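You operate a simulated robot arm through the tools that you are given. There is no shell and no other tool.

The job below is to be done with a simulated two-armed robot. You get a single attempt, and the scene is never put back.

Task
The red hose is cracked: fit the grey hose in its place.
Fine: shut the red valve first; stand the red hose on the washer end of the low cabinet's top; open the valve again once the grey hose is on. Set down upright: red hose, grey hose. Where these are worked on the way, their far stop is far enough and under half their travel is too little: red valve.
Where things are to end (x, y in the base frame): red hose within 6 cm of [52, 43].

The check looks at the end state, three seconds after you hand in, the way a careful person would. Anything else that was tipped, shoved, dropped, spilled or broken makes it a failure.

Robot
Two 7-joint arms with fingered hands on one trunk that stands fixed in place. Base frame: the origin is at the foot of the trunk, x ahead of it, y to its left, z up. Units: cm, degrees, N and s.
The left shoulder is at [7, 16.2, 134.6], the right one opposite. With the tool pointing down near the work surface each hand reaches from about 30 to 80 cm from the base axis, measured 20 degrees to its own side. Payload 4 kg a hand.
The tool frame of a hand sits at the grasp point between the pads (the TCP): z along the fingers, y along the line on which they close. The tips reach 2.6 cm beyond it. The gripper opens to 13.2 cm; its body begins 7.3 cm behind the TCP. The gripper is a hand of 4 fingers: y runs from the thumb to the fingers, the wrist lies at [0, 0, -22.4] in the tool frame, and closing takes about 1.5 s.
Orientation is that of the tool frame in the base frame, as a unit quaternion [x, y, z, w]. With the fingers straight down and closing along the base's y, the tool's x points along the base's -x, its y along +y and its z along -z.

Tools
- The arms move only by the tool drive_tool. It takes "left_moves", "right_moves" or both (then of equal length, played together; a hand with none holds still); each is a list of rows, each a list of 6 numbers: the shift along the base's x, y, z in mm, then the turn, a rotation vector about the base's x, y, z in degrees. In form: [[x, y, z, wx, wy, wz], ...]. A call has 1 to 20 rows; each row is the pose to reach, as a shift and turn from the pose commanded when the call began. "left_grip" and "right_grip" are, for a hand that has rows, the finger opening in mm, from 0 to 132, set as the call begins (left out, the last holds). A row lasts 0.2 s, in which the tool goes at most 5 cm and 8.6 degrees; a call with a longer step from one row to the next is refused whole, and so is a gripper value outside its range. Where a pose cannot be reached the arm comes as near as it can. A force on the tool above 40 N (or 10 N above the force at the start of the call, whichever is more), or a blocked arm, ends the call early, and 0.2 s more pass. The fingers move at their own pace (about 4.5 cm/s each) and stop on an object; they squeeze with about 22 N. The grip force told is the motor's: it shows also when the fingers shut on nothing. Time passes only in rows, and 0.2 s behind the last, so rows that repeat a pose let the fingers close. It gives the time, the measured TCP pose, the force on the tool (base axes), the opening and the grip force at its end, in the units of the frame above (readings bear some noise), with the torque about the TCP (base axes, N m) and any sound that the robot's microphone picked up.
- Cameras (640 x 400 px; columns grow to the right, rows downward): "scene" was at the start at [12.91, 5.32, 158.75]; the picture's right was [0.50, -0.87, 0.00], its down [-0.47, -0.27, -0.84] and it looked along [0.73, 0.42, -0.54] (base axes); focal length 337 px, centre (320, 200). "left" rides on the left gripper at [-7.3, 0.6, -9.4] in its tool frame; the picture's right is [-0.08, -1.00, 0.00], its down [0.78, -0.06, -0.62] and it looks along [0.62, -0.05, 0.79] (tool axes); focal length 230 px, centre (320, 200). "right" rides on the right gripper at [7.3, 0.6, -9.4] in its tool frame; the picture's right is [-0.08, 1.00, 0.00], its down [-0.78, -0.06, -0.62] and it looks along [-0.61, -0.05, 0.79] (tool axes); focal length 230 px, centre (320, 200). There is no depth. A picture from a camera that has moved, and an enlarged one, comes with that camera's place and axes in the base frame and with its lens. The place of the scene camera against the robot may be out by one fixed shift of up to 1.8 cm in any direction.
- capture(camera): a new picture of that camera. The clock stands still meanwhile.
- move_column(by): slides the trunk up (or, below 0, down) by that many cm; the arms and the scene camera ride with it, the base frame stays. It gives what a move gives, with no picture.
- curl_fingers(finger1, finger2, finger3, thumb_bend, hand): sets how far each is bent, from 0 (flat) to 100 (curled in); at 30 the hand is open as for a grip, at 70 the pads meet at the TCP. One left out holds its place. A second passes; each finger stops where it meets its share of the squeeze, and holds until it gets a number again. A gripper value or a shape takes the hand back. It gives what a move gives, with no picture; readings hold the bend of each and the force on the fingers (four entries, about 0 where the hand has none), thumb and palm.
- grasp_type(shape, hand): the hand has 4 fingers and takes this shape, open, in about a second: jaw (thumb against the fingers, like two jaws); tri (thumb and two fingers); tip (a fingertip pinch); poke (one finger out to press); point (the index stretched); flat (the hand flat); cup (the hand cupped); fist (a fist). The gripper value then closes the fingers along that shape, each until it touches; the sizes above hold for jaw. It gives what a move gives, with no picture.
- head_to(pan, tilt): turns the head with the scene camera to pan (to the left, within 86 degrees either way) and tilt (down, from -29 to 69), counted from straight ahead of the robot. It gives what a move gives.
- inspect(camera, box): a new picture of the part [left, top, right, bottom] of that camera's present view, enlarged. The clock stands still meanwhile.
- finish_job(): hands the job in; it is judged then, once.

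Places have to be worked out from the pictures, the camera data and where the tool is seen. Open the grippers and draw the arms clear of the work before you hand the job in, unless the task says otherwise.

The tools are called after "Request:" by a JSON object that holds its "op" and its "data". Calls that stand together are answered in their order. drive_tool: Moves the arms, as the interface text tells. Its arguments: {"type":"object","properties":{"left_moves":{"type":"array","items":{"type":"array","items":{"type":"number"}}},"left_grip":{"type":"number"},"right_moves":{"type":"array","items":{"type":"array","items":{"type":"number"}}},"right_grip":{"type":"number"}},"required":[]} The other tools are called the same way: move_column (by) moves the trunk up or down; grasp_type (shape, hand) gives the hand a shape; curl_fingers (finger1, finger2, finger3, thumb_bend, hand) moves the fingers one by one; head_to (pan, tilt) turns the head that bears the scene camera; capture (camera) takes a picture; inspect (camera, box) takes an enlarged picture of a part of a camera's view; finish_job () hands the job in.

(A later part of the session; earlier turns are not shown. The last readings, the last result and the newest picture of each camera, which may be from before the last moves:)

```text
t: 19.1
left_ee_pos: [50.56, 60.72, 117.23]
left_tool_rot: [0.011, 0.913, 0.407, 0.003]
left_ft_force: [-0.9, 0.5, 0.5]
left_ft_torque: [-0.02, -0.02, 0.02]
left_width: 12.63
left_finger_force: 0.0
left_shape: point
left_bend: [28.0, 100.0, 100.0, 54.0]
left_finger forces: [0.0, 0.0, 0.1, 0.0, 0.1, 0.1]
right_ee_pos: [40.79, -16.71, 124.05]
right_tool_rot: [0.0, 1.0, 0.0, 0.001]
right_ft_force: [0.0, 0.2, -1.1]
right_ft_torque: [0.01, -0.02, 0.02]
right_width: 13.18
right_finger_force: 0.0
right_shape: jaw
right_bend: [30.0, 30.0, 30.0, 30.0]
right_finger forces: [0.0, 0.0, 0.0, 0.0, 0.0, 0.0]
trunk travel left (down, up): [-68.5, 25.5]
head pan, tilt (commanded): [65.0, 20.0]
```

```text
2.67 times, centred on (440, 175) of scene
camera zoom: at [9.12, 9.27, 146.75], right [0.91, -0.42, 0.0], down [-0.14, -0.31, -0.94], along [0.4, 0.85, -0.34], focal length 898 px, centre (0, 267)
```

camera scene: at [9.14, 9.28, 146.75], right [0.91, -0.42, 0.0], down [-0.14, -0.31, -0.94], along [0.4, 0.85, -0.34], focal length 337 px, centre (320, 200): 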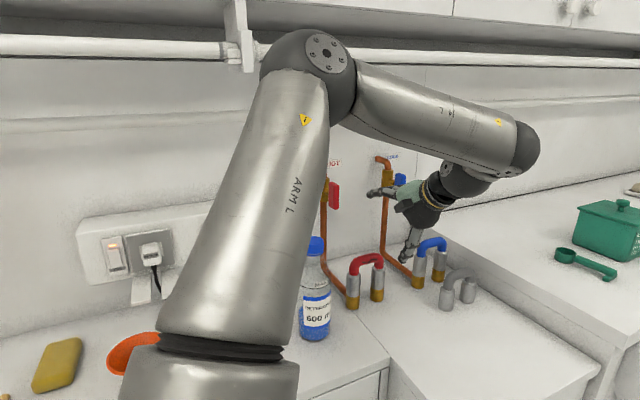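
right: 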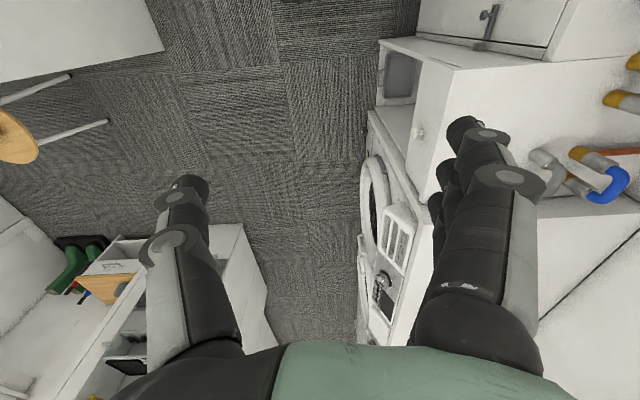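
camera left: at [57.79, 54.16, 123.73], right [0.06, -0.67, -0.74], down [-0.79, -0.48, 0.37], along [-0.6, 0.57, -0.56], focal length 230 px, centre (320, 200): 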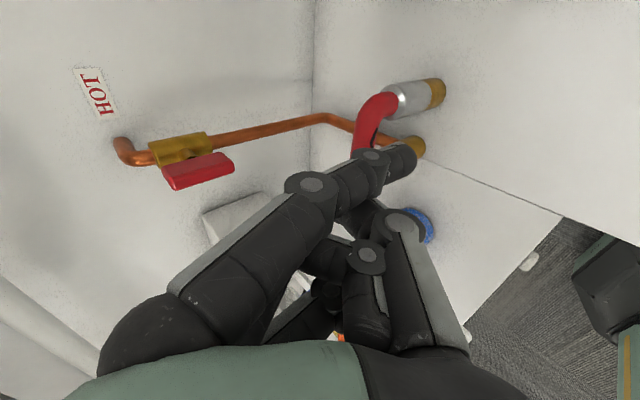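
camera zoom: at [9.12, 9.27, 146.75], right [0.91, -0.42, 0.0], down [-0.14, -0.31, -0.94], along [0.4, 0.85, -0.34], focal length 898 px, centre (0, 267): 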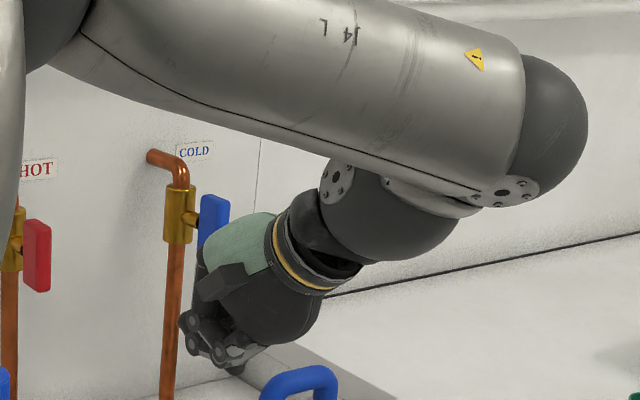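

The "point" shape holds the index inclined towards the thumb. I go back to jaw and curl fingers one by one, so that only finger 1 stays out along the tool axis.

Request:
{"op": "grasp_type", "data": {"hand": "left", "shape": "jaw"}}

Request:
{"op": "curl_fingers", "data": {"hand": "left", "finger1": 45, "finger2": 100, "finger3": 100, "thumb_bend": 30}}

Request:
{"op": "capture", "data": {"camera": "left"}}

Request:
{"op": "inspect", "data": {"camera": "scene", "box": [320, 100, 560, 250]}}

```text
t: 20.0
left_ee_pos: [50.61, 60.88, 117.22]
left_tool_rot: [0.012, 0.913, 0.408, 0.002]
left_ft_force: [-0.2, -0.2, 0.1]
left_ft_torque: [0.02, 0.05, 0.0]
left_width: 13.16
left_finger_force: 0.1
left_shape: jaw
left_bend: [30.0, 30.0, 30.0, 30.0]
left_finger forces: [0.0, 0.1, 0.0, 0.0, 0.0, 0.0]
right_ee_pos: [40.9, -16.67, 124.06]
right_tool_rot: [0.001, 1.0, 0.0, 0.001]
right_ft_force: [0.5, 0.1, 0.0]
right_ft_torque: [0.03, -0.01, -0.02]
right_width: 13.19
right_finger_force: 0.0
right_shape: jaw
right_bend: [30.0, 30.0, 30.0, 30.0]
right_finger forces: [0.0, 0.1, 0.0, 0.0, 0.1, 0.1]
trunk travel left (down, up): [-68.5, 25.5]
head pan, tilt (commanded): [65.0, 20.0]
```

```text
t: 21.0
left_ee_pos: [50.57, 60.82, 117.18]
left_tool_rot: [0.012, 0.913, 0.408, 0.002]
left_ft_force: [0.5, 0.4, 0.1]
left_ft_torque: [-0.01, 0.0, -0.02]
left_width: 11.17
left_finger_force: 0.1
left_shape: fingers
left_bend: [45.0, 100.0, 100.0, 30.0]
left_finger forces: [0.0, 0.1, 0.1, 0.0, 0.0, 0.1]
right_ee_pos: [40.71, -16.69, 123.93]
right_tool_rot: [0.0, 1.0, 0.0, 0.0]
right_ft_force: [1.1, -0.6, 0.0]
right_ft_torque: [0.03, 0.01, 0.0]
right_width: 13.21
right_finger_force: 0.0
right_shape: jaw
right_bend: [30.0, 30.0, 30.0, 30.0]
right_finger forces: [0.1, 0.0, 0.1, 0.1, 0.0, 0.0]
trunk travel left (down, up): [-68.5, 25.5]
head pan, tilt (commanded): [65.0, 20.0]
```

```text
taken
camera left: at [57.79, 54.16, 123.73], right [0.06, -0.67, -0.74], down [-0.79, -0.48, 0.37], along [-0.6, 0.57, -0.56], focal length 230 px, centre (320, 200)
```

left: 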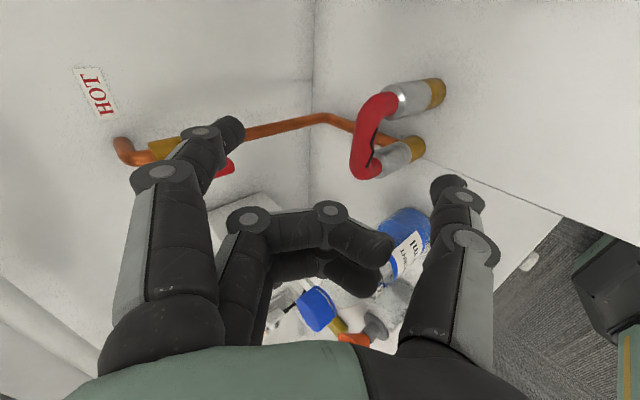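

```text
2.67 times, centred on (440, 175) of scene
camera zoom: at [9.12, 9.28, 146.75], right [0.91, -0.42, 0.0], down [-0.14, -0.31, -0.94], along [0.4, 0.85, -0.34], focal length 898 px, centre (0, 267)
```

zoom: 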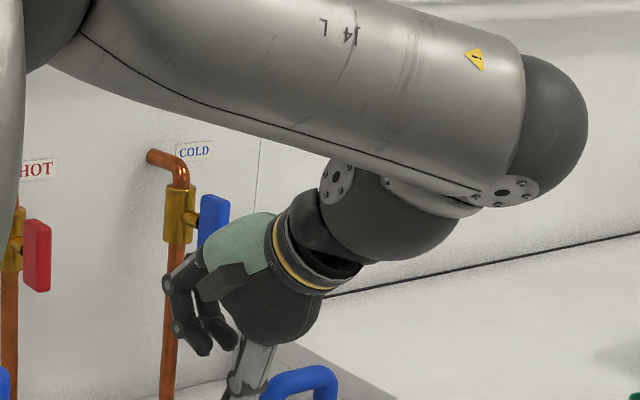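

Finger 1 now stands out alone, its tip about TCP + (2.3, 5.2, 1.9) cm in the base frame. The earlier reach limits came from the wrist being high against the shoulder, so I raise the trunk 8 cm before going to the valve.

Request:
{"op": "move_column", "data": {"by": 8}}

Request:
{"op": "capture", "data": {"camera": "left"}}

```text
t: 22.2
left_ee_pos: [50.62, 60.86, 125.14]
left_tool_rot: [0.011, 0.913, 0.408, 0.002]
left_ft_force: [0.8, 0.9, 0.6]
left_ft_torque: [0.02, 0.02, 0.01]
left_width: 11.18
left_finger_force: 0.0
left_shape: fingers
left_bend: [45.0, 100.0, 100.0, 30.0]
left_finger forces: [0.0, 0.1, 0.0, 0.0, 0.0, 0.0]
right_ee_pos: [40.84, -16.59, 132.06]
right_tool_rot: [-0.001, 1.0, 0.0, 0.0]
right_ft_force: [-0.2, -0.9, 0.4]
right_ft_torque: [-0.02, 0.02, -0.02]
right_width: 13.21
right_finger_force: 0.0
right_shape: jaw
right_bend: [30.0, 30.0, 30.0, 30.0]
right_finger forces: [0.0, 0.1, 0.0, 0.0, 0.1, 0.0]
trunk travel left (down, up): [-76.5, 17.5]
head pan, tilt (commanded): [65.0, 20.0]
```

```text
taken
camera left: at [57.79, 54.16, 131.72], right [0.06, -0.67, -0.74], down [-0.79, -0.48, 0.37], along [-0.6, 0.57, -0.56], focal length 230 px, centre (320, 200)
```

left: 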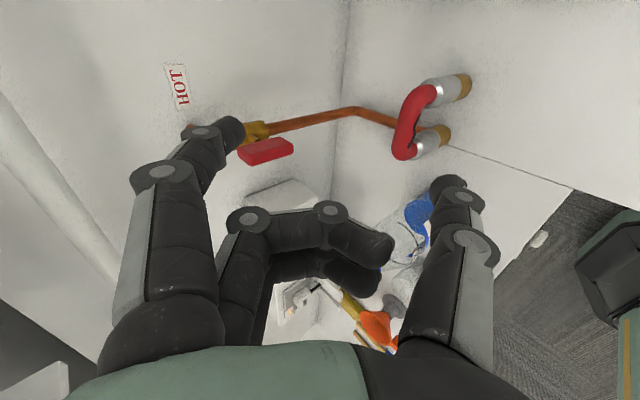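

The trunk rise gave an exact 8 cm baseline for the hand camera. I enlarge the paddle and hose again to triangulate them.

Request:
{"op": "inspect", "data": {"camera": "left", "box": [180, 90, 340, 190]}}

Request:
{"op": "inspect", "data": {"camera": "left", "box": [360, 50, 500, 190]}}

```text
4.00 times, centred on (260, 140) of left
camera zoom: at [57.79, 54.16, 131.72], right [0.06, -0.67, -0.74], down [-0.79, -0.48, 0.37], along [-0.6, 0.57, -0.56], focal length 920 px, centre (560, 440)
```

zoom: 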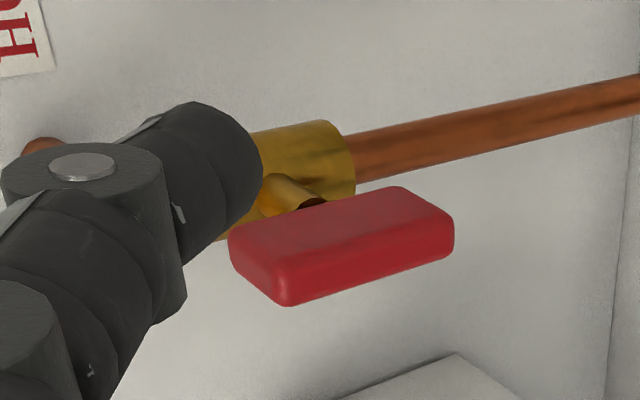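

```text
2.86 times, centred on (430, 120) of left
camera zoom: at [57.79, 54.16, 131.72], right [0.06, -0.67, -0.74], down [-0.79, -0.48, 0.37], along [-0.6, 0.57, -0.56], focal length 657 px, centre (6, 429)
```

zoom: 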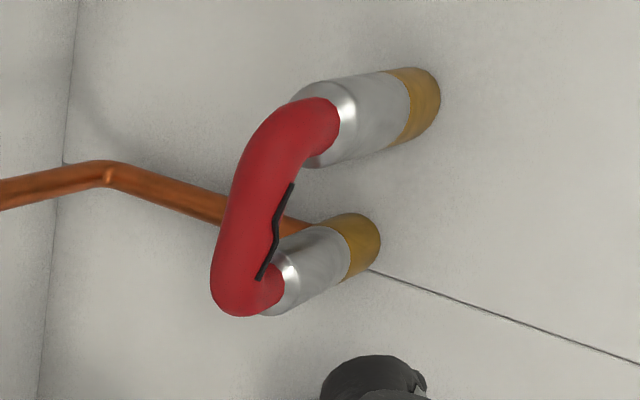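

Triangulation now gives the paddle as x 44.1–45.5, y 76.4–79.2, z 115.3–121.3 (pivot z≈118.3), and the red hose legs at (51.5, 67.4) and (44.0, 67.5). I bring the finger to the left of the paddle, high first, then check by camera before touching.

Request:
{"op": "drive_tool", "data": {"left_moves": [[-35, 0, 0, 0, 0, 0], [-70, 0, 0, 0, 0, 0], [-106, 0, 0, 0, 0, 0], [-106, 40, 0, 0, 0, 0], [-106, 80, 0, 0, 0, 0], [-106, 110, 0, 0, 0, 0], [-106, 110, 0, 0, 0, 0]]}}

Request:
{"op": "capture", "data": {"camera": "left"}}

Request:
{"op": "capture", "data": {"camera": "scene"}}

```text
t: 23.8
left_ee_pos: [40.04, 71.65, 125.32]
left_tool_rot: [0.012, 0.913, 0.408, 0.003]
left_ft_force: [0.3, 0.3, -0.6]
left_ft_torque: [0.01, -0.01, -0.04]
left_width: 11.18
left_finger_force: 0.1
left_shape: fingers
left_bend: [45.0, 100.0, 100.0, 30.0]
left_finger forces: [0.0, 0.0, 0.0, 0.0, 0.1, 0.0]
right_ee_pos: [40.98, -16.84, 131.95]
right_tool_rot: [0.0, 1.0, 0.001, 0.0]
right_ft_force: [-0.4, 0.6, -0.4]
right_ft_torque: [0.03, -0.03, -0.03]
right_width: 13.2
right_finger_force: 0.0
right_shape: jaw
right_bend: [30.0, 30.0, 30.0, 30.0]
right_finger forces: [0.0, 0.0, 0.0, 0.0, 0.1, 0.0]
trunk travel left (down, up): [-76.5, 17.5]
head pan, tilt (commanded): [65.0, 20.0]
```

```text
taken
camera left: at [47.16, 65.13, 131.75], right [0.06, -0.67, -0.74], down [-0.79, -0.48, 0.37], along [-0.6, 0.57, -0.56], focal length 230 px, centre (320, 200)
```

left: 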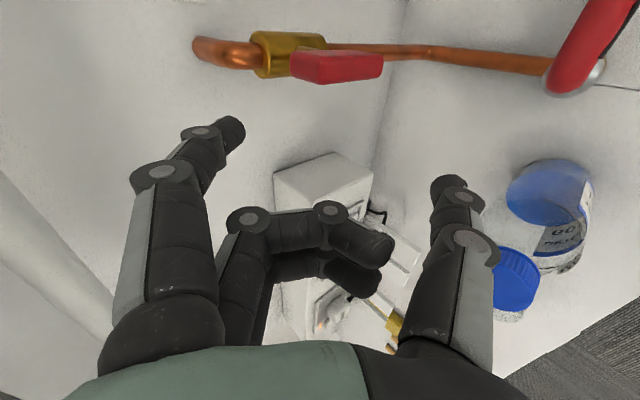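

```text
taken
camera scene: at [9.14, 9.25, 154.75], right [0.91, -0.42, 0.0], down [-0.14, -0.31, -0.94], along [0.4, 0.85, -0.34], focal length 337 px, centre (320, 200)
```

scene: 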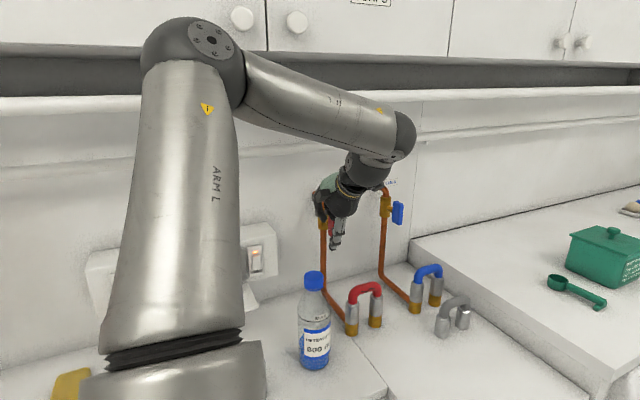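

The view confirms the paddle position. I lower the finger beside the paddle's upper left side, about 7 mm clear, and look.

Request:
{"op": "drive_tool", "data": {"left_moves": [[0, 5, -30, 0, 0, 0], [0, 10, -55, 0, 0, 0], [0, 12, -78, 0, 0, 0], [0, 12, -78, 0, 0, 0]]}}

Request:
{"op": "capture", "data": {"camera": "left"}}

Request:
{"op": "inspect", "data": {"camera": "scene", "box": [280, 150, 440, 260]}}

```text
t: 24.8
left_ee_pos: [40.08, 72.94, 117.37]
left_tool_rot: [0.012, 0.913, 0.408, 0.003]
left_ft_force: [0.1, 1.2, -0.4]
left_ft_torque: [-0.03, 0.0, 0.03]
left_width: 11.18
left_finger_force: 0.0
left_shape: fingers
left_bend: [45.0, 100.0, 100.0, 30.0]
left_finger forces: [0.1, 0.0, 0.0, 0.0, 0.0, 0.1]
right_ee_pos: [40.87, -16.61, 131.92]
right_tool_rot: [0.0, 1.0, 0.0, 0.0]
right_ft_force: [0.0, -0.2, -0.6]
right_ft_torque: [-0.03, 0.02, -0.01]
right_width: 13.21
right_finger_force: 0.1
right_shape: jaw
right_bend: [30.0, 30.0, 30.0, 30.0]
right_finger forces: [0.1, 0.0, 0.0, 0.1, 0.0, 0.1]
trunk travel left (down, up): [-76.5, 17.5]
head pan, tilt (commanded): [65.0, 20.0]
```

```text
taken
camera left: at [47.17, 66.33, 123.93], right [0.06, -0.67, -0.74], down [-0.79, -0.48, 0.37], along [-0.6, 0.57, -0.56], focal length 230 px, centre (320, 200)
```

left: 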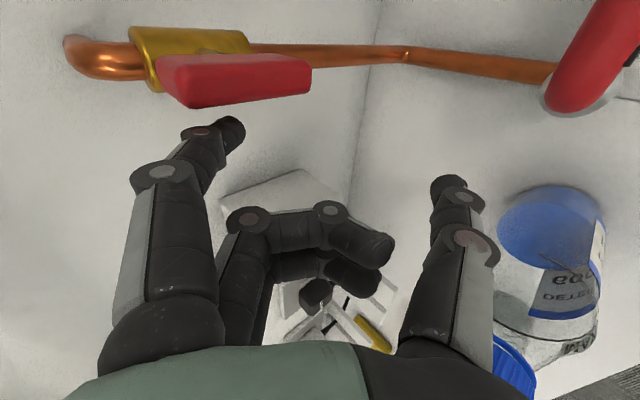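

```text
3.64 times, centred on (360, 205) of scene
camera zoom: at [9.1, 9.28, 154.75], right [0.91, -0.42, 0.0], down [-0.14, -0.31, -0.94], along [0.4, 0.85, -0.34], focal length 1224 px, centre (174, 182)
```

zoom: 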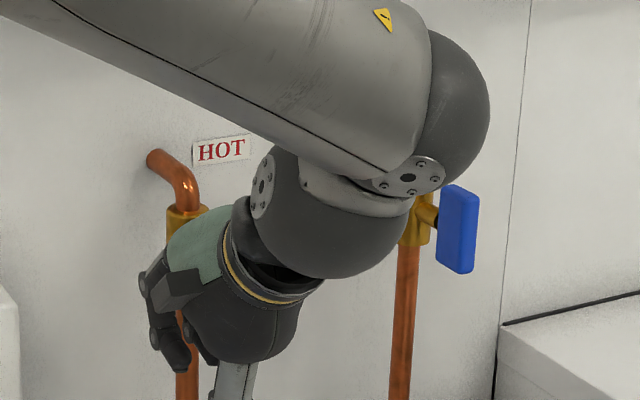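

The finger tip is beside the paddle's upper half at about (42.3, 78, 119.3). I push gently in +x in small steps and watch the force and the paddle's motion.

Request:
{"op": "drive_tool", "data": {"left_moves": [[4, 0, 0, 0, 0, 0], [8, 0, 0, 0, 0, 0], [11, 0, 0, 0, 0, 0], [14, 0, 0, 0, 0, 0], [17, 0, 0, 0, 0, 0]]}}

Request:
{"op": "capture", "data": {"camera": "left"}}

```text
t: 26.0
left_ee_pos: [41.48, 73.04, 117.51]
left_tool_rot: [0.01, 0.913, 0.409, 0.003]
left_ft_force: [-7.4, -1.2, 1.9]
left_ft_torque: [0.07, -0.13, 0.32]
left_width: 11.23
left_finger_force: 3.4
left_shape: fingers
left_bend: [45.0, 100.0, 100.0, 30.0]
left_finger forces: [6.8, 0.1, 0.0, 0.0, 0.1, 0.0]
right_ee_pos: [40.65, -16.59, 131.99]
right_tool_rot: [0.001, 1.0, 0.001, 0.001]
right_ft_force: [-0.5, -0.7, 0.1]
right_ft_torque: [0.03, 0.02, 0.0]
right_width: 13.2
right_finger_force: 0.1
right_shape: jaw
right_bend: [30.0, 30.0, 30.0, 30.0]
right_finger forces: [0.0, 0.0, 0.0, 0.0, 0.0, 0.1]
trunk travel left (down, up): [-76.5, 17.5]
head pan, tilt (commanded): [65.0, 20.0]
```

```text
taken
camera left: at [48.65, 66.39, 124.05], right [0.06, -0.67, -0.74], down [-0.79, -0.48, 0.37], along [-0.6, 0.57, -0.56], focal length 230 px, centre (320, 200)
```

left: 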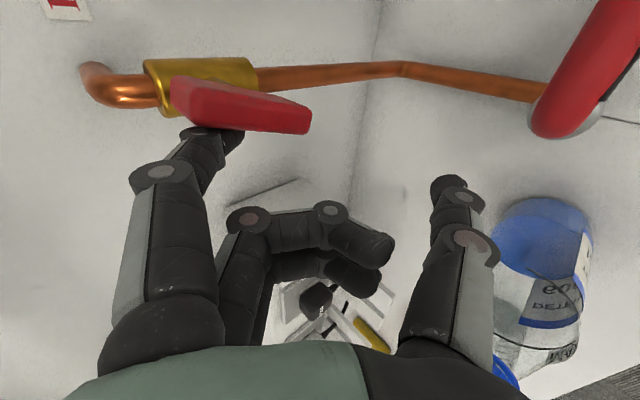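

The paddle turns clockwise with about 7 N, so this is a workable direction. To keep leverage I lift the tip by 1 cm and follow an arc right and then down around the pivot.

Request:
{"op": "drive_tool", "data": {"left_moves": [[0, 0, 6, 0, 0, 0], [0, 0, 11, 0, 0, 0], [4, 0, 12, 0, 0, 0], [8, 0, 12, 0, 0, 0], [12, 0, 12, 0, 0, 0], [16, 0, 11, 0, 0, 0], [20, 0, 9, 0, 0, 0]]}}

Request:
{"op": "capture", "data": {"camera": "left"}}

```text
t: 27.6
left_ee_pos: [43.76, 73.06, 118.33]
left_tool_rot: [0.012, 0.913, 0.408, 0.003]
left_ft_force: [-1.8, -0.4, 1.0]
left_ft_torque: [0.06, -0.06, 0.09]
left_width: 11.31
left_finger_force: 1.1
left_shape: fingers
left_bend: [44.0, 100.0, 100.0, 30.0]
left_finger forces: [2.1, 0.0, 0.1, 0.0, 0.0, 0.0]
right_ee_pos: [40.81, -16.65, 132.07]
right_tool_rot: [0.0, 1.0, 0.001, 0.0]
right_ft_force: [0.2, 1.2, -0.2]
right_ft_torque: [-0.01, 0.01, 0.0]
right_width: 13.19
right_finger_force: 0.1
right_shape: jaw
right_bend: [30.0, 30.0, 30.0, 30.0]
right_finger forces: [0.0, 0.1, 0.0, 0.1, 0.1, 0.0]
trunk travel left (down, up): [-76.5, 17.5]
head pan, tilt (commanded): [65.0, 20.0]
```

```text
taken
camera left: at [50.89, 66.37, 124.89], right [0.06, -0.67, -0.74], down [-0.79, -0.48, 0.37], along [-0.6, 0.57, -0.56], focal length 230 px, centre (320, 200)
```

left: 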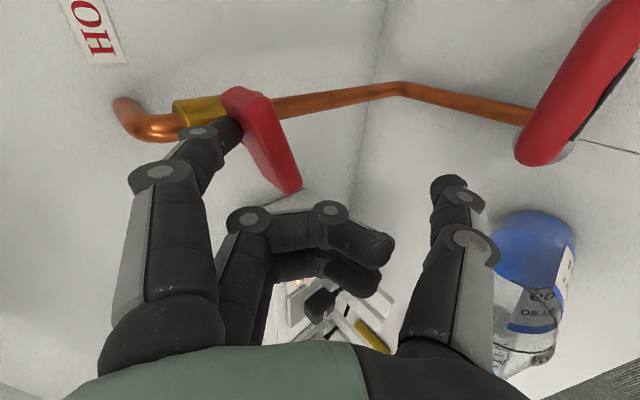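

The paddle has turned about 55–60°. I continue the arc: a bit further right and down on the paddle's right end.

Request:
{"op": "drive_tool", "data": {"left_moves": [[4, 0, -2, 0, 0, 0], [7, 0, -5, 0, 0, 0], [9, 0, -8, 0, 0, 0], [10, 0, -11, 0, 0, 0], [10, 0, -14, 0, 0, 0]]}}

Request:
{"op": "capture", "data": {"camera": "left"}}

```text
t: 28.8
left_ee_pos: [44.64, 72.8, 117.04]
left_tool_rot: [0.011, 0.912, 0.409, 0.003]
left_ft_force: [-2.7, -2.3, 6.9]
left_ft_torque: [0.47, -0.22, 0.11]
left_width: 11.95
left_finger_force: 3.7
left_shape: fingers
left_bend: [42.0, 100.0, 100.0, 30.0]
left_finger forces: [7.2, 0.0, 0.0, 0.1, 0.0, 0.0]
right_ee_pos: [40.69, -16.91, 132.05]
right_tool_rot: [0.0, 1.0, 0.001, 0.001]
right_ft_force: [-0.5, -0.2, 0.3]
right_ft_torque: [0.0, 0.03, -0.01]
right_width: 13.19
right_finger_force: 0.0
right_shape: jaw
right_bend: [30.0, 30.0, 30.0, 30.0]
right_finger forces: [0.0, 0.0, 0.1, 0.1, 0.0, 0.0]
trunk travel left (down, up): [-76.5, 17.5]
head pan, tilt (commanded): [65.0, 20.0]
```

```text
taken
camera left: at [51.8, 66.16, 123.66], right [0.06, -0.67, -0.74], down [-0.8, -0.48, 0.37], along [-0.6, 0.57, -0.56], focal length 230 px, centre (320, 200)
```

left: 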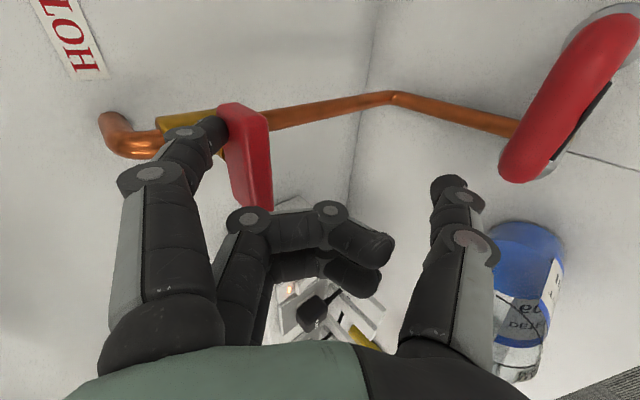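

The paddle is about 80–85° round with 7 N on the finger. I press a few more millimetres down to the stop.

Request:
{"op": "drive_tool", "data": {"left_moves": [[0, 0, -3, 0, 0, 0], [0, 0, -6, 0, 0, 0], [0, 0, -9, 0, 0, 0], [0, 0, -12, 0, 0, 0]]}}

Request:
{"op": "capture", "data": {"camera": "left"}}

Request:
{"op": "inspect", "data": {"camera": "left", "box": [140, 80, 300, 220]}}

```text
t: 29.8
left_ee_pos: [44.68, 72.61, 116.07]
left_tool_rot: [0.012, 0.912, 0.411, 0.004]
left_ft_force: [-1.7, -12.2, 15.4]
left_ft_torque: [1.29, -0.49, -0.16]
left_width: 12.83
left_finger_force: 8.0
left_shape: fingers
left_bend: [39.0, 100.0, 100.0, 30.0]
left_finger forces: [16.1, 0.1, 0.1, 0.1, 0.1, 0.0]
right_ee_pos: [40.67, -17.28, 132.04]
right_tool_rot: [0.002, 1.0, 0.003, 0.0]
right_ft_force: [0.3, 0.9, 0.1]
right_ft_torque: [0.0, -0.01, -0.01]
right_width: 13.2
right_finger_force: 0.0
right_shape: jaw
right_bend: [30.0, 30.0, 30.0, 30.0]
right_finger forces: [0.0, 0.0, 0.0, 0.0, 0.0, 0.0]
trunk travel left (down, up): [-76.5, 17.5]
head pan, tilt (commanded): [65.0, 20.0]
```

```text
taken
camera left: at [51.77, 65.85, 122.68], right [0.06, -0.66, -0.75], down [-0.8, -0.48, 0.36], along [-0.6, 0.57, -0.56], focal length 230 px, centre (320, 200)
```

left: 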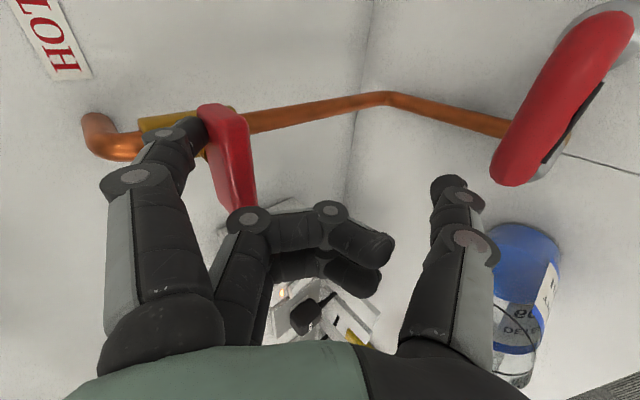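

```text
2.86 times, centred on (220, 150) of left
camera zoom: at [51.77, 65.85, 122.68], right [0.06, -0.66, -0.75], down [-0.8, -0.48, 0.36], along [-0.6, 0.57, -0.56], focal length 657 px, centre (606, 343)
```

zoom: 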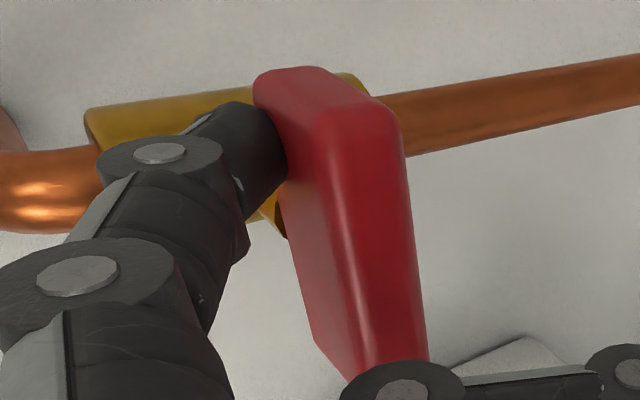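

The paddle's edge lines match a fully horizontal position and the force rose against the stop, so the red valve is shut. I lift the finger up off the paddle, draw back from the wall and return the tool to vertical.

Request:
{"op": "drive_tool", "data": {"left_moves": [[0, 0, 20, 0, 0, 0], [0, -15, 45, 0, 0, 0], [0, -50, 60, 0, 0, 0], [10, -90, 70, 0, 0, 0], [25, -120, 70, -8, 0, 0], [40, -130, 60, -16, 0, 0], [45, -130, 50, -24, 0, 0], [50, -130, 40, -32, 0, 0], [50, -130, 30, -40, 0, 0], [50, -130, 20, -48, 0, 0]]}}

Request:
{"op": "grasp_type", "data": {"hand": "left", "shape": "jaw"}}

Request:
{"op": "capture", "data": {"camera": "left"}}

Request:
{"op": "capture", "data": {"camera": "scene"}}

```text
t: 32.0
left_ee_pos: [49.75, 60.12, 117.71]
left_tool_rot: [0.01, 1.0, -0.001, 0.007]
left_ft_force: [0.2, 0.2, 0.4]
left_ft_torque: [0.02, 0.03, 0.0]
left_width: 11.17
left_finger_force: 0.1
left_shape: fingers
left_bend: [45.0, 100.0, 100.0, 30.0]
left_finger forces: [0.0, 0.0, 0.0, 0.1, 0.0, 0.1]
right_ee_pos: [40.81, -16.49, 132.08]
right_tool_rot: [-0.001, 1.0, 0.0, 0.0]
right_ft_force: [0.4, -0.6, -0.1]
right_ft_torque: [-0.04, 0.01, 0.02]
right_width: 13.21
right_finger_force: 0.0
right_shape: jaw
right_bend: [30.0, 30.0, 30.0, 30.0]
right_finger forces: [0.0, 0.1, 0.0, 0.2, 0.0, 0.1]
trunk travel left (down, up): [-76.5, 17.5]
head pan, tilt (commanded): [65.0, 20.0]
```

```text
t: 32.9
left_ee_pos: [49.75, 59.98, 117.67]
left_tool_rot: [0.009, 1.0, 0.001, 0.008]
left_ft_force: [-0.9, 0.8, 0.6]
left_ft_torque: [0.02, 0.03, 0.01]
left_width: 13.16
left_finger_force: 0.1
left_shape: jaw
left_bend: [30.0, 30.0, 30.0, 30.0]
left_finger forces: [0.0, 0.1, 0.0, 0.0, 0.1, 0.0]
right_ee_pos: [40.85, -16.67, 132.04]
right_tool_rot: [0.0, 1.0, 0.001, 0.0]
right_ft_force: [-0.4, 0.4, -0.7]
right_ft_torque: [0.0, -0.03, 0.01]
right_width: 13.2
right_finger_force: 0.0
right_shape: jaw
right_bend: [30.0, 30.0, 30.0, 30.0]
right_finger forces: [0.0, 0.0, 0.0, 0.0, 0.0, 0.0]
trunk travel left (down, up): [-76.5, 17.5]
head pan, tilt (commanded): [65.0, 20.0]
```

```text
taken
camera left: at [56.85, 60.48, 127.11], right [0.06, -1.0, 0.0], down [-0.79, -0.05, 0.61], along [-0.6, -0.03, -0.8], focal length 230 px, centre (320, 200)
```

left: 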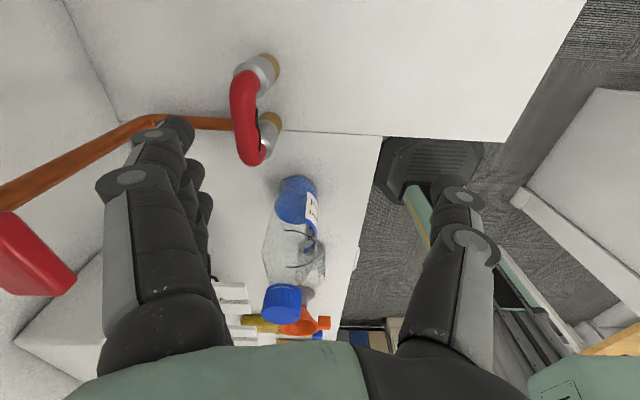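

```text
taken
camera scene: at [9.11, 9.24, 154.75], right [0.91, -0.42, 0.0], down [-0.14, -0.31, -0.94], along [0.4, 0.85, -0.34], focal length 337 px, centre (320, 200)
```

scene: 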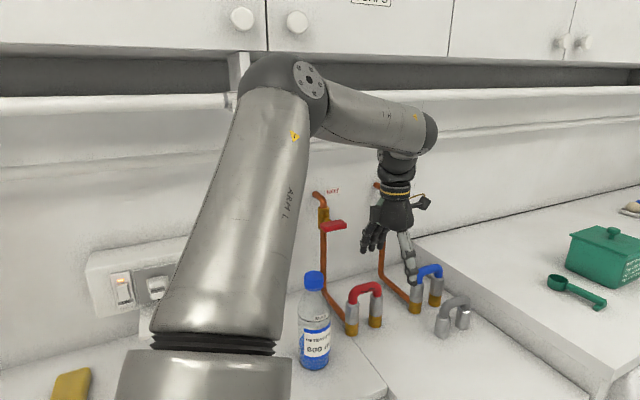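

The scene picture confirms the red paddle is horizontal. The hand is back to vertical with jaws open; I enlarge the hose view to fix its axis and centre.

Request:
{"op": "inspect", "data": {"camera": "left", "box": [180, 30, 320, 190]}}

Request:
{"op": "inspect", "data": {"camera": "scene", "box": [290, 180, 490, 360]}}

```text
2.50 times, centred on (250, 110) of left
camera zoom: at [56.85, 60.48, 127.11], right [0.06, -1.0, 0.0], down [-0.79, -0.05, 0.61], along [-0.6, -0.03, -0.8], focal length 575 px, centre (495, 425)
```

zoom: 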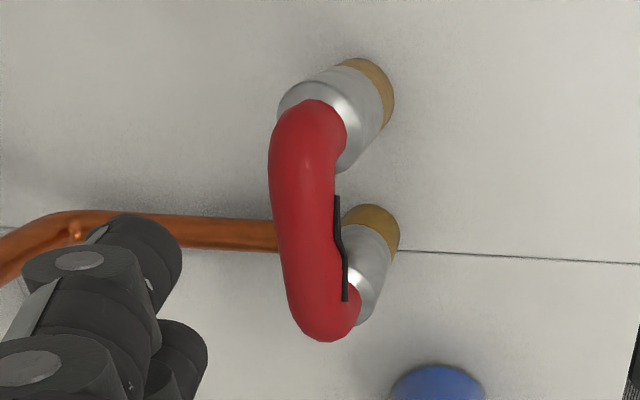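

```text
2.22 times, centred on (390, 270) of scene
camera zoom: at [9.11, 9.24, 154.75], right [0.91, -0.42, 0.0], down [-0.14, -0.31, -0.94], along [0.4, 0.85, -0.34], focal length 748 px, centre (164, 44)
```

zoom: 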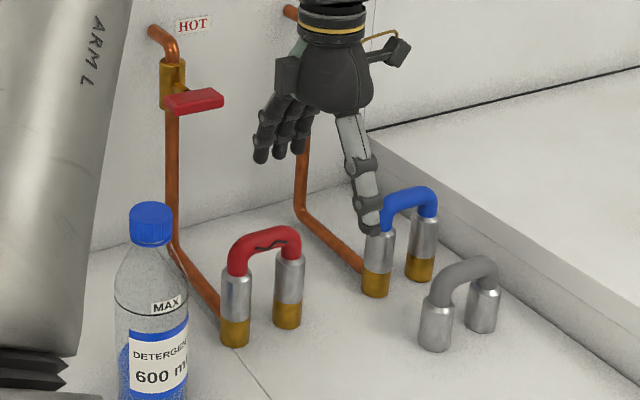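

The red hose arch centre lies at about (47.8, 67.3), tube centre at z≈104.5. I centre the open hand above it with the small tilt and yaw corrected, then look before going down.

Request:
{"op": "drive_tool", "data": {"left_moves": [[-10, 35, 0, 0, 0.5, 0.5], [-19, 73, -10, 0, 0.9, 1.0], [-19, 73, -30, 0, 0.9, 1.0], [-19, 73, -50, 0, 0.9, 1.0], [-19, 73, -50, 0, 0.9, 1.0]]}}

Request:
{"op": "capture", "data": {"camera": "left"}}

Request:
{"op": "inspect", "data": {"camera": "scene", "box": [290, 180, 490, 360]}}

```text
t: 34.1
left_ee_pos: [47.73, 67.37, 112.56]
left_tool_rot: [0.001, 1.0, 0.001, -0.001]
left_ft_force: [-0.6, 0.2, 0.4]
left_ft_torque: [0.02, -0.02, -0.02]
left_width: 13.18
left_finger_force: 0.2
left_shape: jaw
left_bend: [30.0, 30.0, 30.0, 30.0]
left_finger forces: [0.0, 0.0, 0.0, 0.0, 0.0, 0.1]
right_ee_pos: [40.94, -16.71, 131.94]
right_tool_rot: [0.0, 1.0, 0.0, 0.0]
right_ft_force: [-0.1, 0.5, 0.7]
right_ft_torque: [0.03, 0.01, 0.0]
right_width: 13.17
right_finger_force: 0.1
right_shape: jaw
right_bend: [30.0, 30.0, 30.0, 30.0]
right_finger forces: [0.1, 0.0, 0.0, 0.0, 0.0, 0.0]
trunk travel left (down, up): [-76.5, 17.5]
head pan, tilt (commanded): [65.0, 20.0]
```

```text
taken
camera left: at [55.06, 67.95, 121.85], right [0.08, -1.0, 0.0], down [-0.78, -0.06, 0.62], along [-0.62, -0.05, -0.79], focal length 230 px, centre (320, 200)
```

left: 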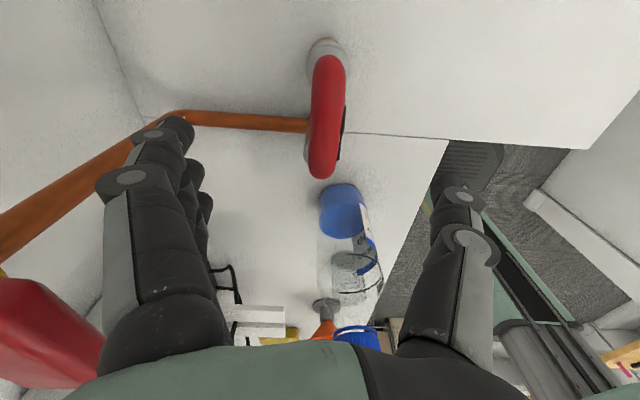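

```text
2.22 times, centred on (390, 270) of scene
camera zoom: at [9.13, 9.32, 154.75], right [0.91, -0.42, 0.0], down [-0.14, -0.31, -0.94], along [0.4, 0.85, -0.34], focal length 748 px, centre (164, 44)
```

zoom: 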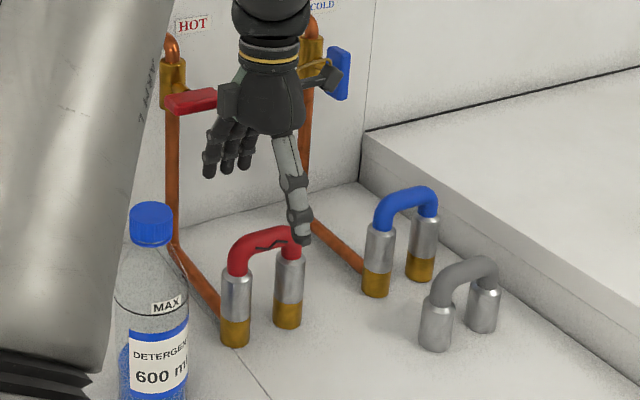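

The arch is parallel to x, centred at about (48.0, 67.0). I go straight down so the TCP sits at the tube (z≈104) with the jaws wide open.

Request:
{"op": "drive_tool", "data": {"left_moves": [[3, -4, -30, 0, 0, 0], [3, -4, -55, 0, 0, 0], [3, -4, -75, 0, 0, 0], [3, -4, -85, 0, 0, 0], [3, -4, -85, 0, 0, 0]]}}

Request:
{"op": "capture", "data": {"camera": "left"}}

Request:
{"op": "inspect", "data": {"camera": "scene", "box": [290, 180, 490, 360]}}

```text
t: 35.3
left_ee_pos: [48.12, 66.94, 104.03]
left_tool_rot: [0.001, 1.0, 0.002, -0.001]
left_ft_force: [0.7, 0.2, -0.3]
left_ft_torque: [-0.01, 0.02, 0.01]
left_width: 13.19
left_finger_force: 0.0
left_shape: jaw
left_bend: [30.0, 30.0, 30.0, 30.0]
left_finger forces: [0.0, 0.1, 0.0, 0.1, 0.1, 0.1]
right_ee_pos: [40.83, -16.61, 132.02]
right_tool_rot: [0.0, 1.0, 0.0, 0.0]
right_ft_force: [0.4, 0.2, 0.1]
right_ft_torque: [0.0, 0.0, -0.02]
right_width: 13.2
right_finger_force: 0.1
right_shape: jaw
right_bend: [30.0, 30.0, 30.0, 30.0]
right_finger forces: [0.1, 0.0, 0.1, 0.0, 0.1, 0.0]
trunk travel left (down, up): [-76.5, 17.5]
head pan, tilt (commanded): [65.0, 20.0]
```

```text
taken
camera left: at [55.37, 67.6, 113.38], right [0.08, -1.0, 0.0], down [-0.78, -0.06, 0.62], along [-0.62, -0.05, -0.79], focal length 230 px, centre (320, 200)
```

left: 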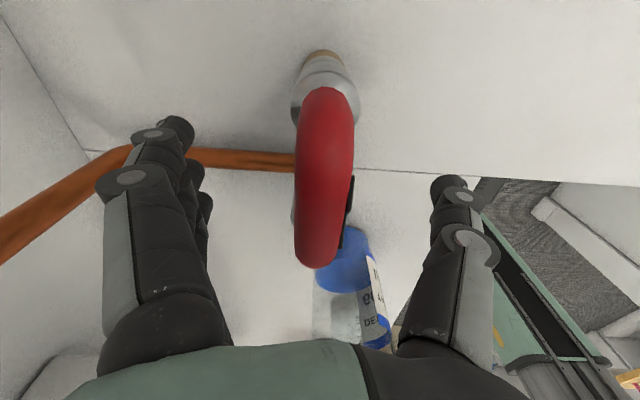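

```text
2.22 times, centred on (390, 270) of scene
camera zoom: at [9.12, 9.28, 154.75], right [0.91, -0.42, 0.0], down [-0.14, -0.31, -0.94], along [0.4, 0.85, -0.34], focal length 748 px, centre (164, 44)
```

zoom: 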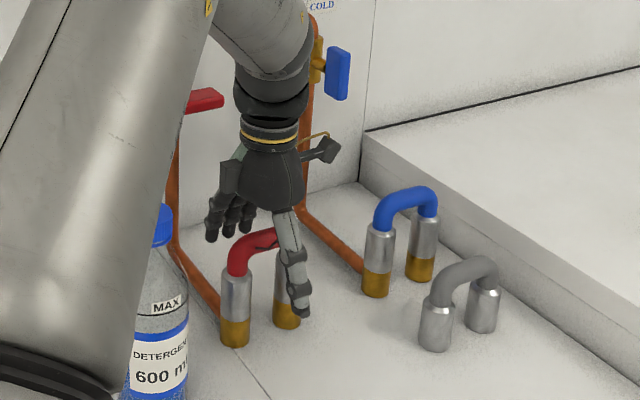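

The open hand straddles the arch with the TCP at about the tube. I close the jaws on it.

Request:
{"op": "drive_tool", "data": {"left_moves": [[0, 0, 0, 0, 0, 0], [0, 0, 0, 0, 0, 0], [0, 0, 0, 0, 0, 0], [0, 0, 0, 0, 0, 0], [0, 0, 0, 0, 0, 0], [0, 0, 0, 0, 0, 0], [0, 0, 0, 0, 0, 0], [0, 0, 0, 0, 0, 0], [0, 0, 0, 0, 0, 0]], "left_grip": 0}}

Request:
{"op": "capture", "data": {"camera": "left"}}

Request:
{"op": "inspect", "data": {"camera": "scene", "box": [290, 180, 490, 360]}}

```text
t: 37.3
left_ee_pos: [48.1, 67.18, 104.05]
left_tool_rot: [0.0, 1.0, 0.002, 0.0]
left_ft_force: [1.3, 4.7, -0.1]
left_ft_torque: [0.3, 0.0, 0.02]
left_width: 0.97
left_finger_force: 21.7
left_shape: jaw
left_bend: [72.0, 63.0, 73.0, 73.0]
left_finger forces: [7.3, 7.6, 7.9, 0.0, 17.0, 0.0]
right_ee_pos: [40.86, -16.56, 131.92]
right_tool_rot: [0.0, 1.0, 0.0, 0.0]
right_ft_force: [-0.1, 0.0, -0.5]
right_ft_torque: [-0.03, -0.01, 0.0]
right_width: 13.21
right_finger_force: 0.1
right_shape: jaw
right_bend: [30.0, 30.0, 30.0, 30.0]
right_finger forces: [0.0, 0.1, 0.1, 0.0, 0.0, 0.0]
trunk travel left (down, up): [-76.5, 17.5]
head pan, tilt (commanded): [65.0, 20.0]
```

```text
taken
camera left: at [55.38, 67.79, 113.33], right [0.08, -1.0, 0.0], down [-0.78, -0.06, 0.62], along [-0.62, -0.05, -0.79], focal length 230 px, centre (320, 200)
```

left: 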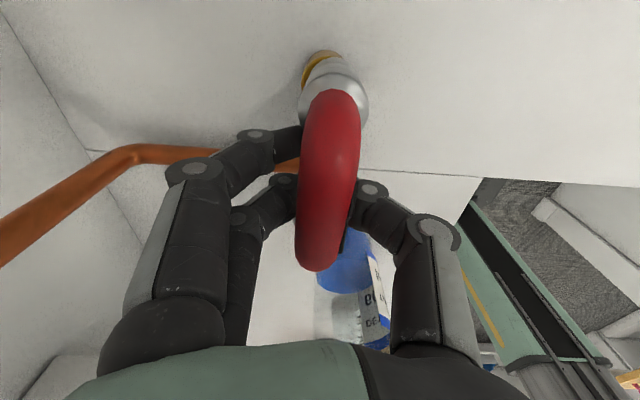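

```text
2.22 times, centred on (390, 270) of scene
camera zoom: at [9.16, 9.44, 154.74], right [0.91, -0.42, 0.0], down [-0.14, -0.31, -0.94], along [0.4, 0.85, -0.34], focal length 748 px, centre (164, 44)
```

zoom: 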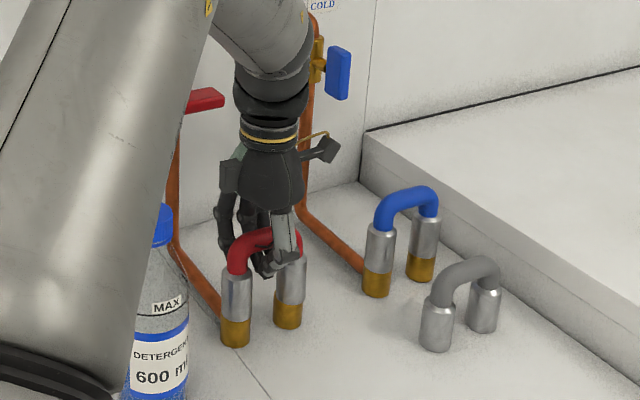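

The jaws closed to under 1 cm, so they passed below the tube: the arch must be higher, about z≈106.2, and the tube about 2.2 cm thick. I open, rise 2.2 cm and look before regripping.

Request:
{"op": "drive_tool", "data": {"left_moves": [[0, 0, 0, 0, 0, 0], [0, 0, 0, 0, 0, 0], [0, 0, 0, 0, 0, 0], [0, 0, 0, 0, 0, 0], [0, 0, 0, 0, 0, 0], [0, 0, 0, 0, 0, 0], [0, 0, 0, 0, 0, 0], [0, 0, 10, 0, 0, 0], [0, -2, 22, 0, 0, 0], [0, -2, 22, 0, 0, 0]], "left_grip": 132}}

Request:
{"op": "capture", "data": {"camera": "left"}}

Request:
{"op": "inspect", "data": {"camera": "scene", "box": [330, 220, 430, 320]}}

```text
t: 39.5
left_ee_pos: [48.08, 66.71, 106.36]
left_tool_rot: [0.001, 1.0, 0.001, -0.001]
left_ft_force: [0.6, 0.1, 1.3]
left_ft_torque: [0.01, 0.02, -0.01]
left_width: 13.19
left_finger_force: 0.0
left_shape: jaw
left_bend: [30.0, 30.0, 30.0, 30.0]
left_finger forces: [0.0, 0.1, 0.1, 0.0, 0.0, 0.0]
right_ee_pos: [40.79, -16.6, 132.03]
right_tool_rot: [0.0, 1.0, 0.0, 0.0]
right_ft_force: [0.1, -0.4, -0.6]
right_ft_torque: [0.01, 0.01, 0.02]
right_width: 13.2
right_finger_force: 0.0
right_shape: jaw
right_bend: [30.0, 30.0, 30.0, 30.0]
right_finger forces: [0.1, 0.0, 0.0, 0.1, 0.1, 0.0]
trunk travel left (down, up): [-76.5, 17.5]
head pan, tilt (commanded): [65.0, 20.0]
```

```text
taken
camera left: at [55.42, 67.36, 115.6], right [0.08, -1.0, 0.0], down [-0.78, -0.06, 0.62], along [-0.62, -0.05, -0.79], focal length 230 px, centre (320, 200)
```

left: 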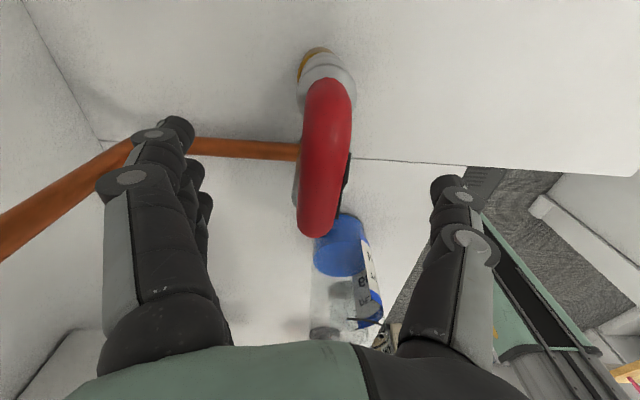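

```text
4.00 times, centred on (380, 270) of scene
camera zoom: at [9.14, 9.31, 154.75], right [0.91, -0.42, 0.0], down [-0.14, -0.31, -0.94], along [0.4, 0.85, -0.34], focal length 1347 px, centre (80, -80)
```

zoom: 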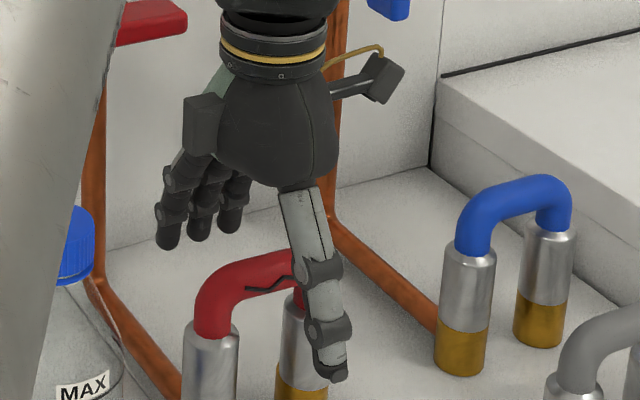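

The right silver sleeve now looks slightly off its brass stub. I enlarge both hand and scene views to judge how the red hose sits.

Request:
{"op": "inspect", "data": {"camera": "left", "box": [250, 30, 400, 250]}}

Request:
{"op": "inspect", "data": {"camera": "scene", "box": [330, 250, 430, 350]}}

```text
1.82 times, centred on (325, 140) of left
camera zoom: at [55.42, 67.36, 115.6], right [0.08, -1.0, 0.0], down [-0.78, -0.06, 0.62], along [-0.62, -0.05, -0.79], focal length 418 px, centre (311, 309)
```

zoom: 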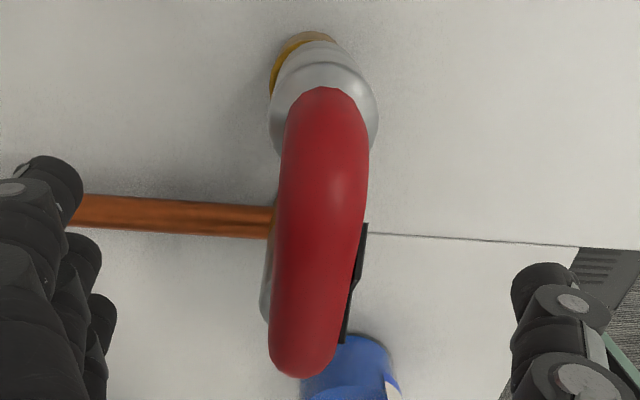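

```text
4.00 times, centred on (380, 300) of scene
camera zoom: at [9.14, 9.31, 154.75], right [0.91, -0.42, 0.0], down [-0.14, -0.31, -0.94], along [0.4, 0.85, -0.34], focal length 1347 px, centre (80, -200)
```

zoom: 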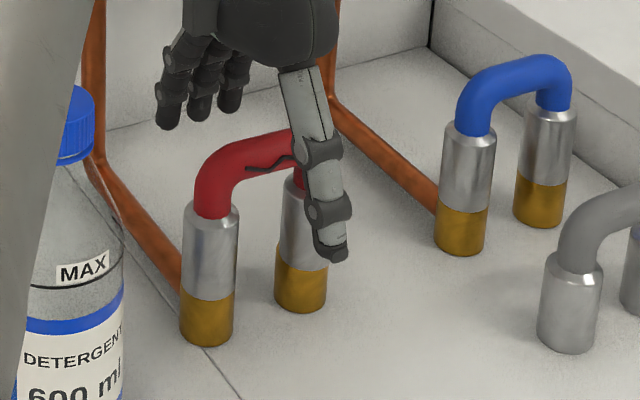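

The hose only turned about 3° within its play and still sits on both stubs. Triangulating the crack mark puts the tube centre at z≈106, so I lower 5 mm to z≈105.9 and close the jaws.

Request:
{"op": "drive_tool", "data": {"left_moves": [[0, 0, -5, 0, 0, 0], [0, 0, -5, 0, 0, 0], [0, 0, -5, 0, 0, 0], [0, 0, -5, 0, 0, 0], [0, 0, -5, 0, 0, 0], [0, 0, -5, 0, 0, 0], [0, 0, -5, 0, 0, 0], [0, 0, -5, 0, 0, 0], [0, 0, -5, 0, 0, 0]], "left_grip": 0}}

Request:
{"op": "capture", "data": {"camera": "left"}}

Request:
{"op": "inspect", "data": {"camera": "scene", "box": [330, 220, 430, 320]}}

```text
t: 41.5
left_ee_pos: [48.14, 66.71, 105.78]
left_tool_rot: [0.001, 1.0, 0.001, -0.001]
left_ft_force: [0.0, 0.7, 0.3]
left_ft_torque: [0.05, 0.0, -0.03]
left_width: 1.8
left_finger_force: 22.1
left_shape: jaw
left_bend: [72.0, 72.0, 72.0, 70.0]
left_finger forces: [6.7, 6.8, 6.6, 0.1, 19.4, 0.1]
right_ee_pos: [40.87, -16.63, 132.02]
right_tool_rot: [0.0, 1.0, 0.0, -0.001]
right_ft_force: [0.7, 0.5, -1.0]
right_ft_torque: [-0.01, 0.03, -0.01]
right_width: 13.21
right_finger_force: 0.0
right_shape: jaw
right_bend: [30.0, 30.0, 30.0, 30.0]
right_finger forces: [0.1, 0.0, 0.1, 0.0, 0.0, 0.1]
trunk travel left (down, up): [-76.5, 17.5]
head pan, tilt (commanded): [65.0, 20.0]
```

```text
taken
camera left: at [55.4, 67.36, 115.07], right [0.08, -1.0, 0.0], down [-0.78, -0.06, 0.62], along [-0.62, -0.05, -0.79], focal length 230 px, centre (320, 200)
```

left: 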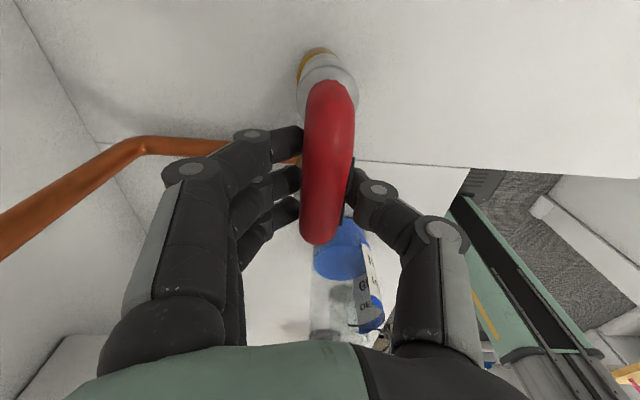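

```text
4.00 times, centred on (380, 270) of scene
camera zoom: at [9.13, 9.32, 154.75], right [0.91, -0.42, 0.0], down [-0.14, -0.31, -0.94], along [0.4, 0.85, -0.34], focal length 1347 px, centre (80, -80)
```

zoom: 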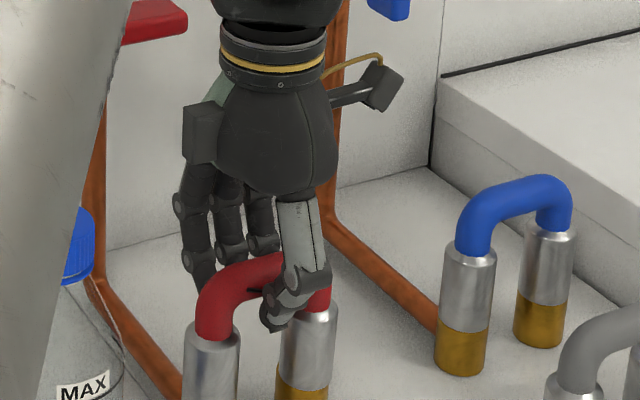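

The jaws hold evenly now (1.8 cm, 22 N, three fingers alike against the thumb). I pull slowly straight up and watch the force.

Request:
{"op": "drive_tool", "data": {"left_moves": [[0, 0, 4, 0, 0, 0], [0, 0, 8, 0, 0, 0], [0, 0, 12, 0, 0, 0], [0, 0, 16, 0, 0, 0], [0, 0, 20, 0, 0, 0]]}}

Request:
{"op": "capture", "data": {"camera": "left"}}

Request:
{"op": "inspect", "data": {"camera": "scene", "box": [330, 220, 430, 320]}}

```text
t: 42.7
left_ee_pos: [48.19, 66.73, 107.8]
left_tool_rot: [0.001, 1.0, 0.0, 0.0]
left_ft_force: [-0.1, 0.5, -1.6]
left_ft_torque: [0.08, 0.01, 0.01]
left_width: 1.76
left_finger_force: 22.3
left_shape: jaw
left_bend: [72.0, 72.0, 72.0, 70.0]
left_finger forces: [6.6, 6.6, 6.6, 0.0, 19.5, 0.1]
right_ee_pos: [40.85, -16.55, 131.94]
right_tool_rot: [0.001, 1.0, 0.0, 0.0]
right_ft_force: [-0.1, 0.1, 0.9]
right_ft_torque: [-0.03, -0.03, -0.02]
right_width: 13.21
right_finger_force: 0.1
right_shape: jaw
right_bend: [30.0, 30.0, 30.0, 30.0]
right_finger forces: [0.0, 0.0, 0.0, 0.0, 0.1, 0.0]
trunk travel left (down, up): [-76.5, 17.5]
head pan, tilt (commanded): [65.0, 20.0]
```

```text
taken
camera left: at [55.43, 67.36, 117.11], right [0.08, -1.0, 0.0], down [-0.78, -0.06, 0.62], along [-0.62, -0.05, -0.79], focal length 230 px, centre (320, 200)
```

left: 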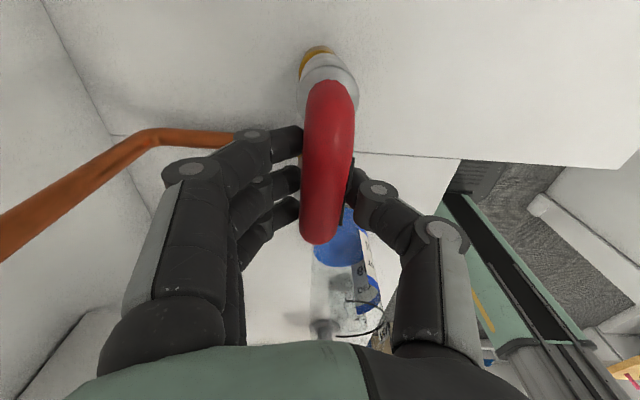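

```text
4.00 times, centred on (380, 270) of scene
camera zoom: at [9.13, 9.3, 154.75], right [0.91, -0.42, 0.0], down [-0.14, -0.31, -0.94], along [0.4, 0.85, -0.34], focal length 1347 px, centre (80, -80)
```

zoom: 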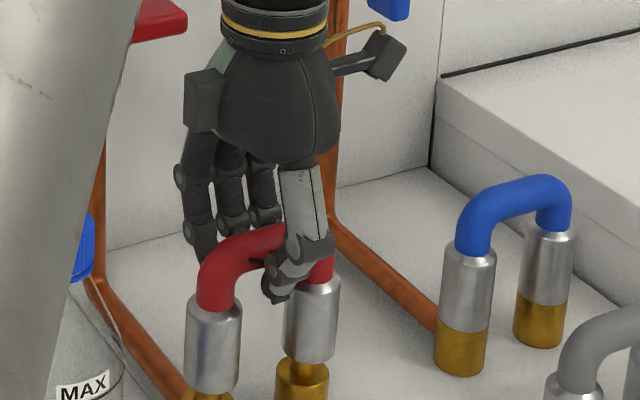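

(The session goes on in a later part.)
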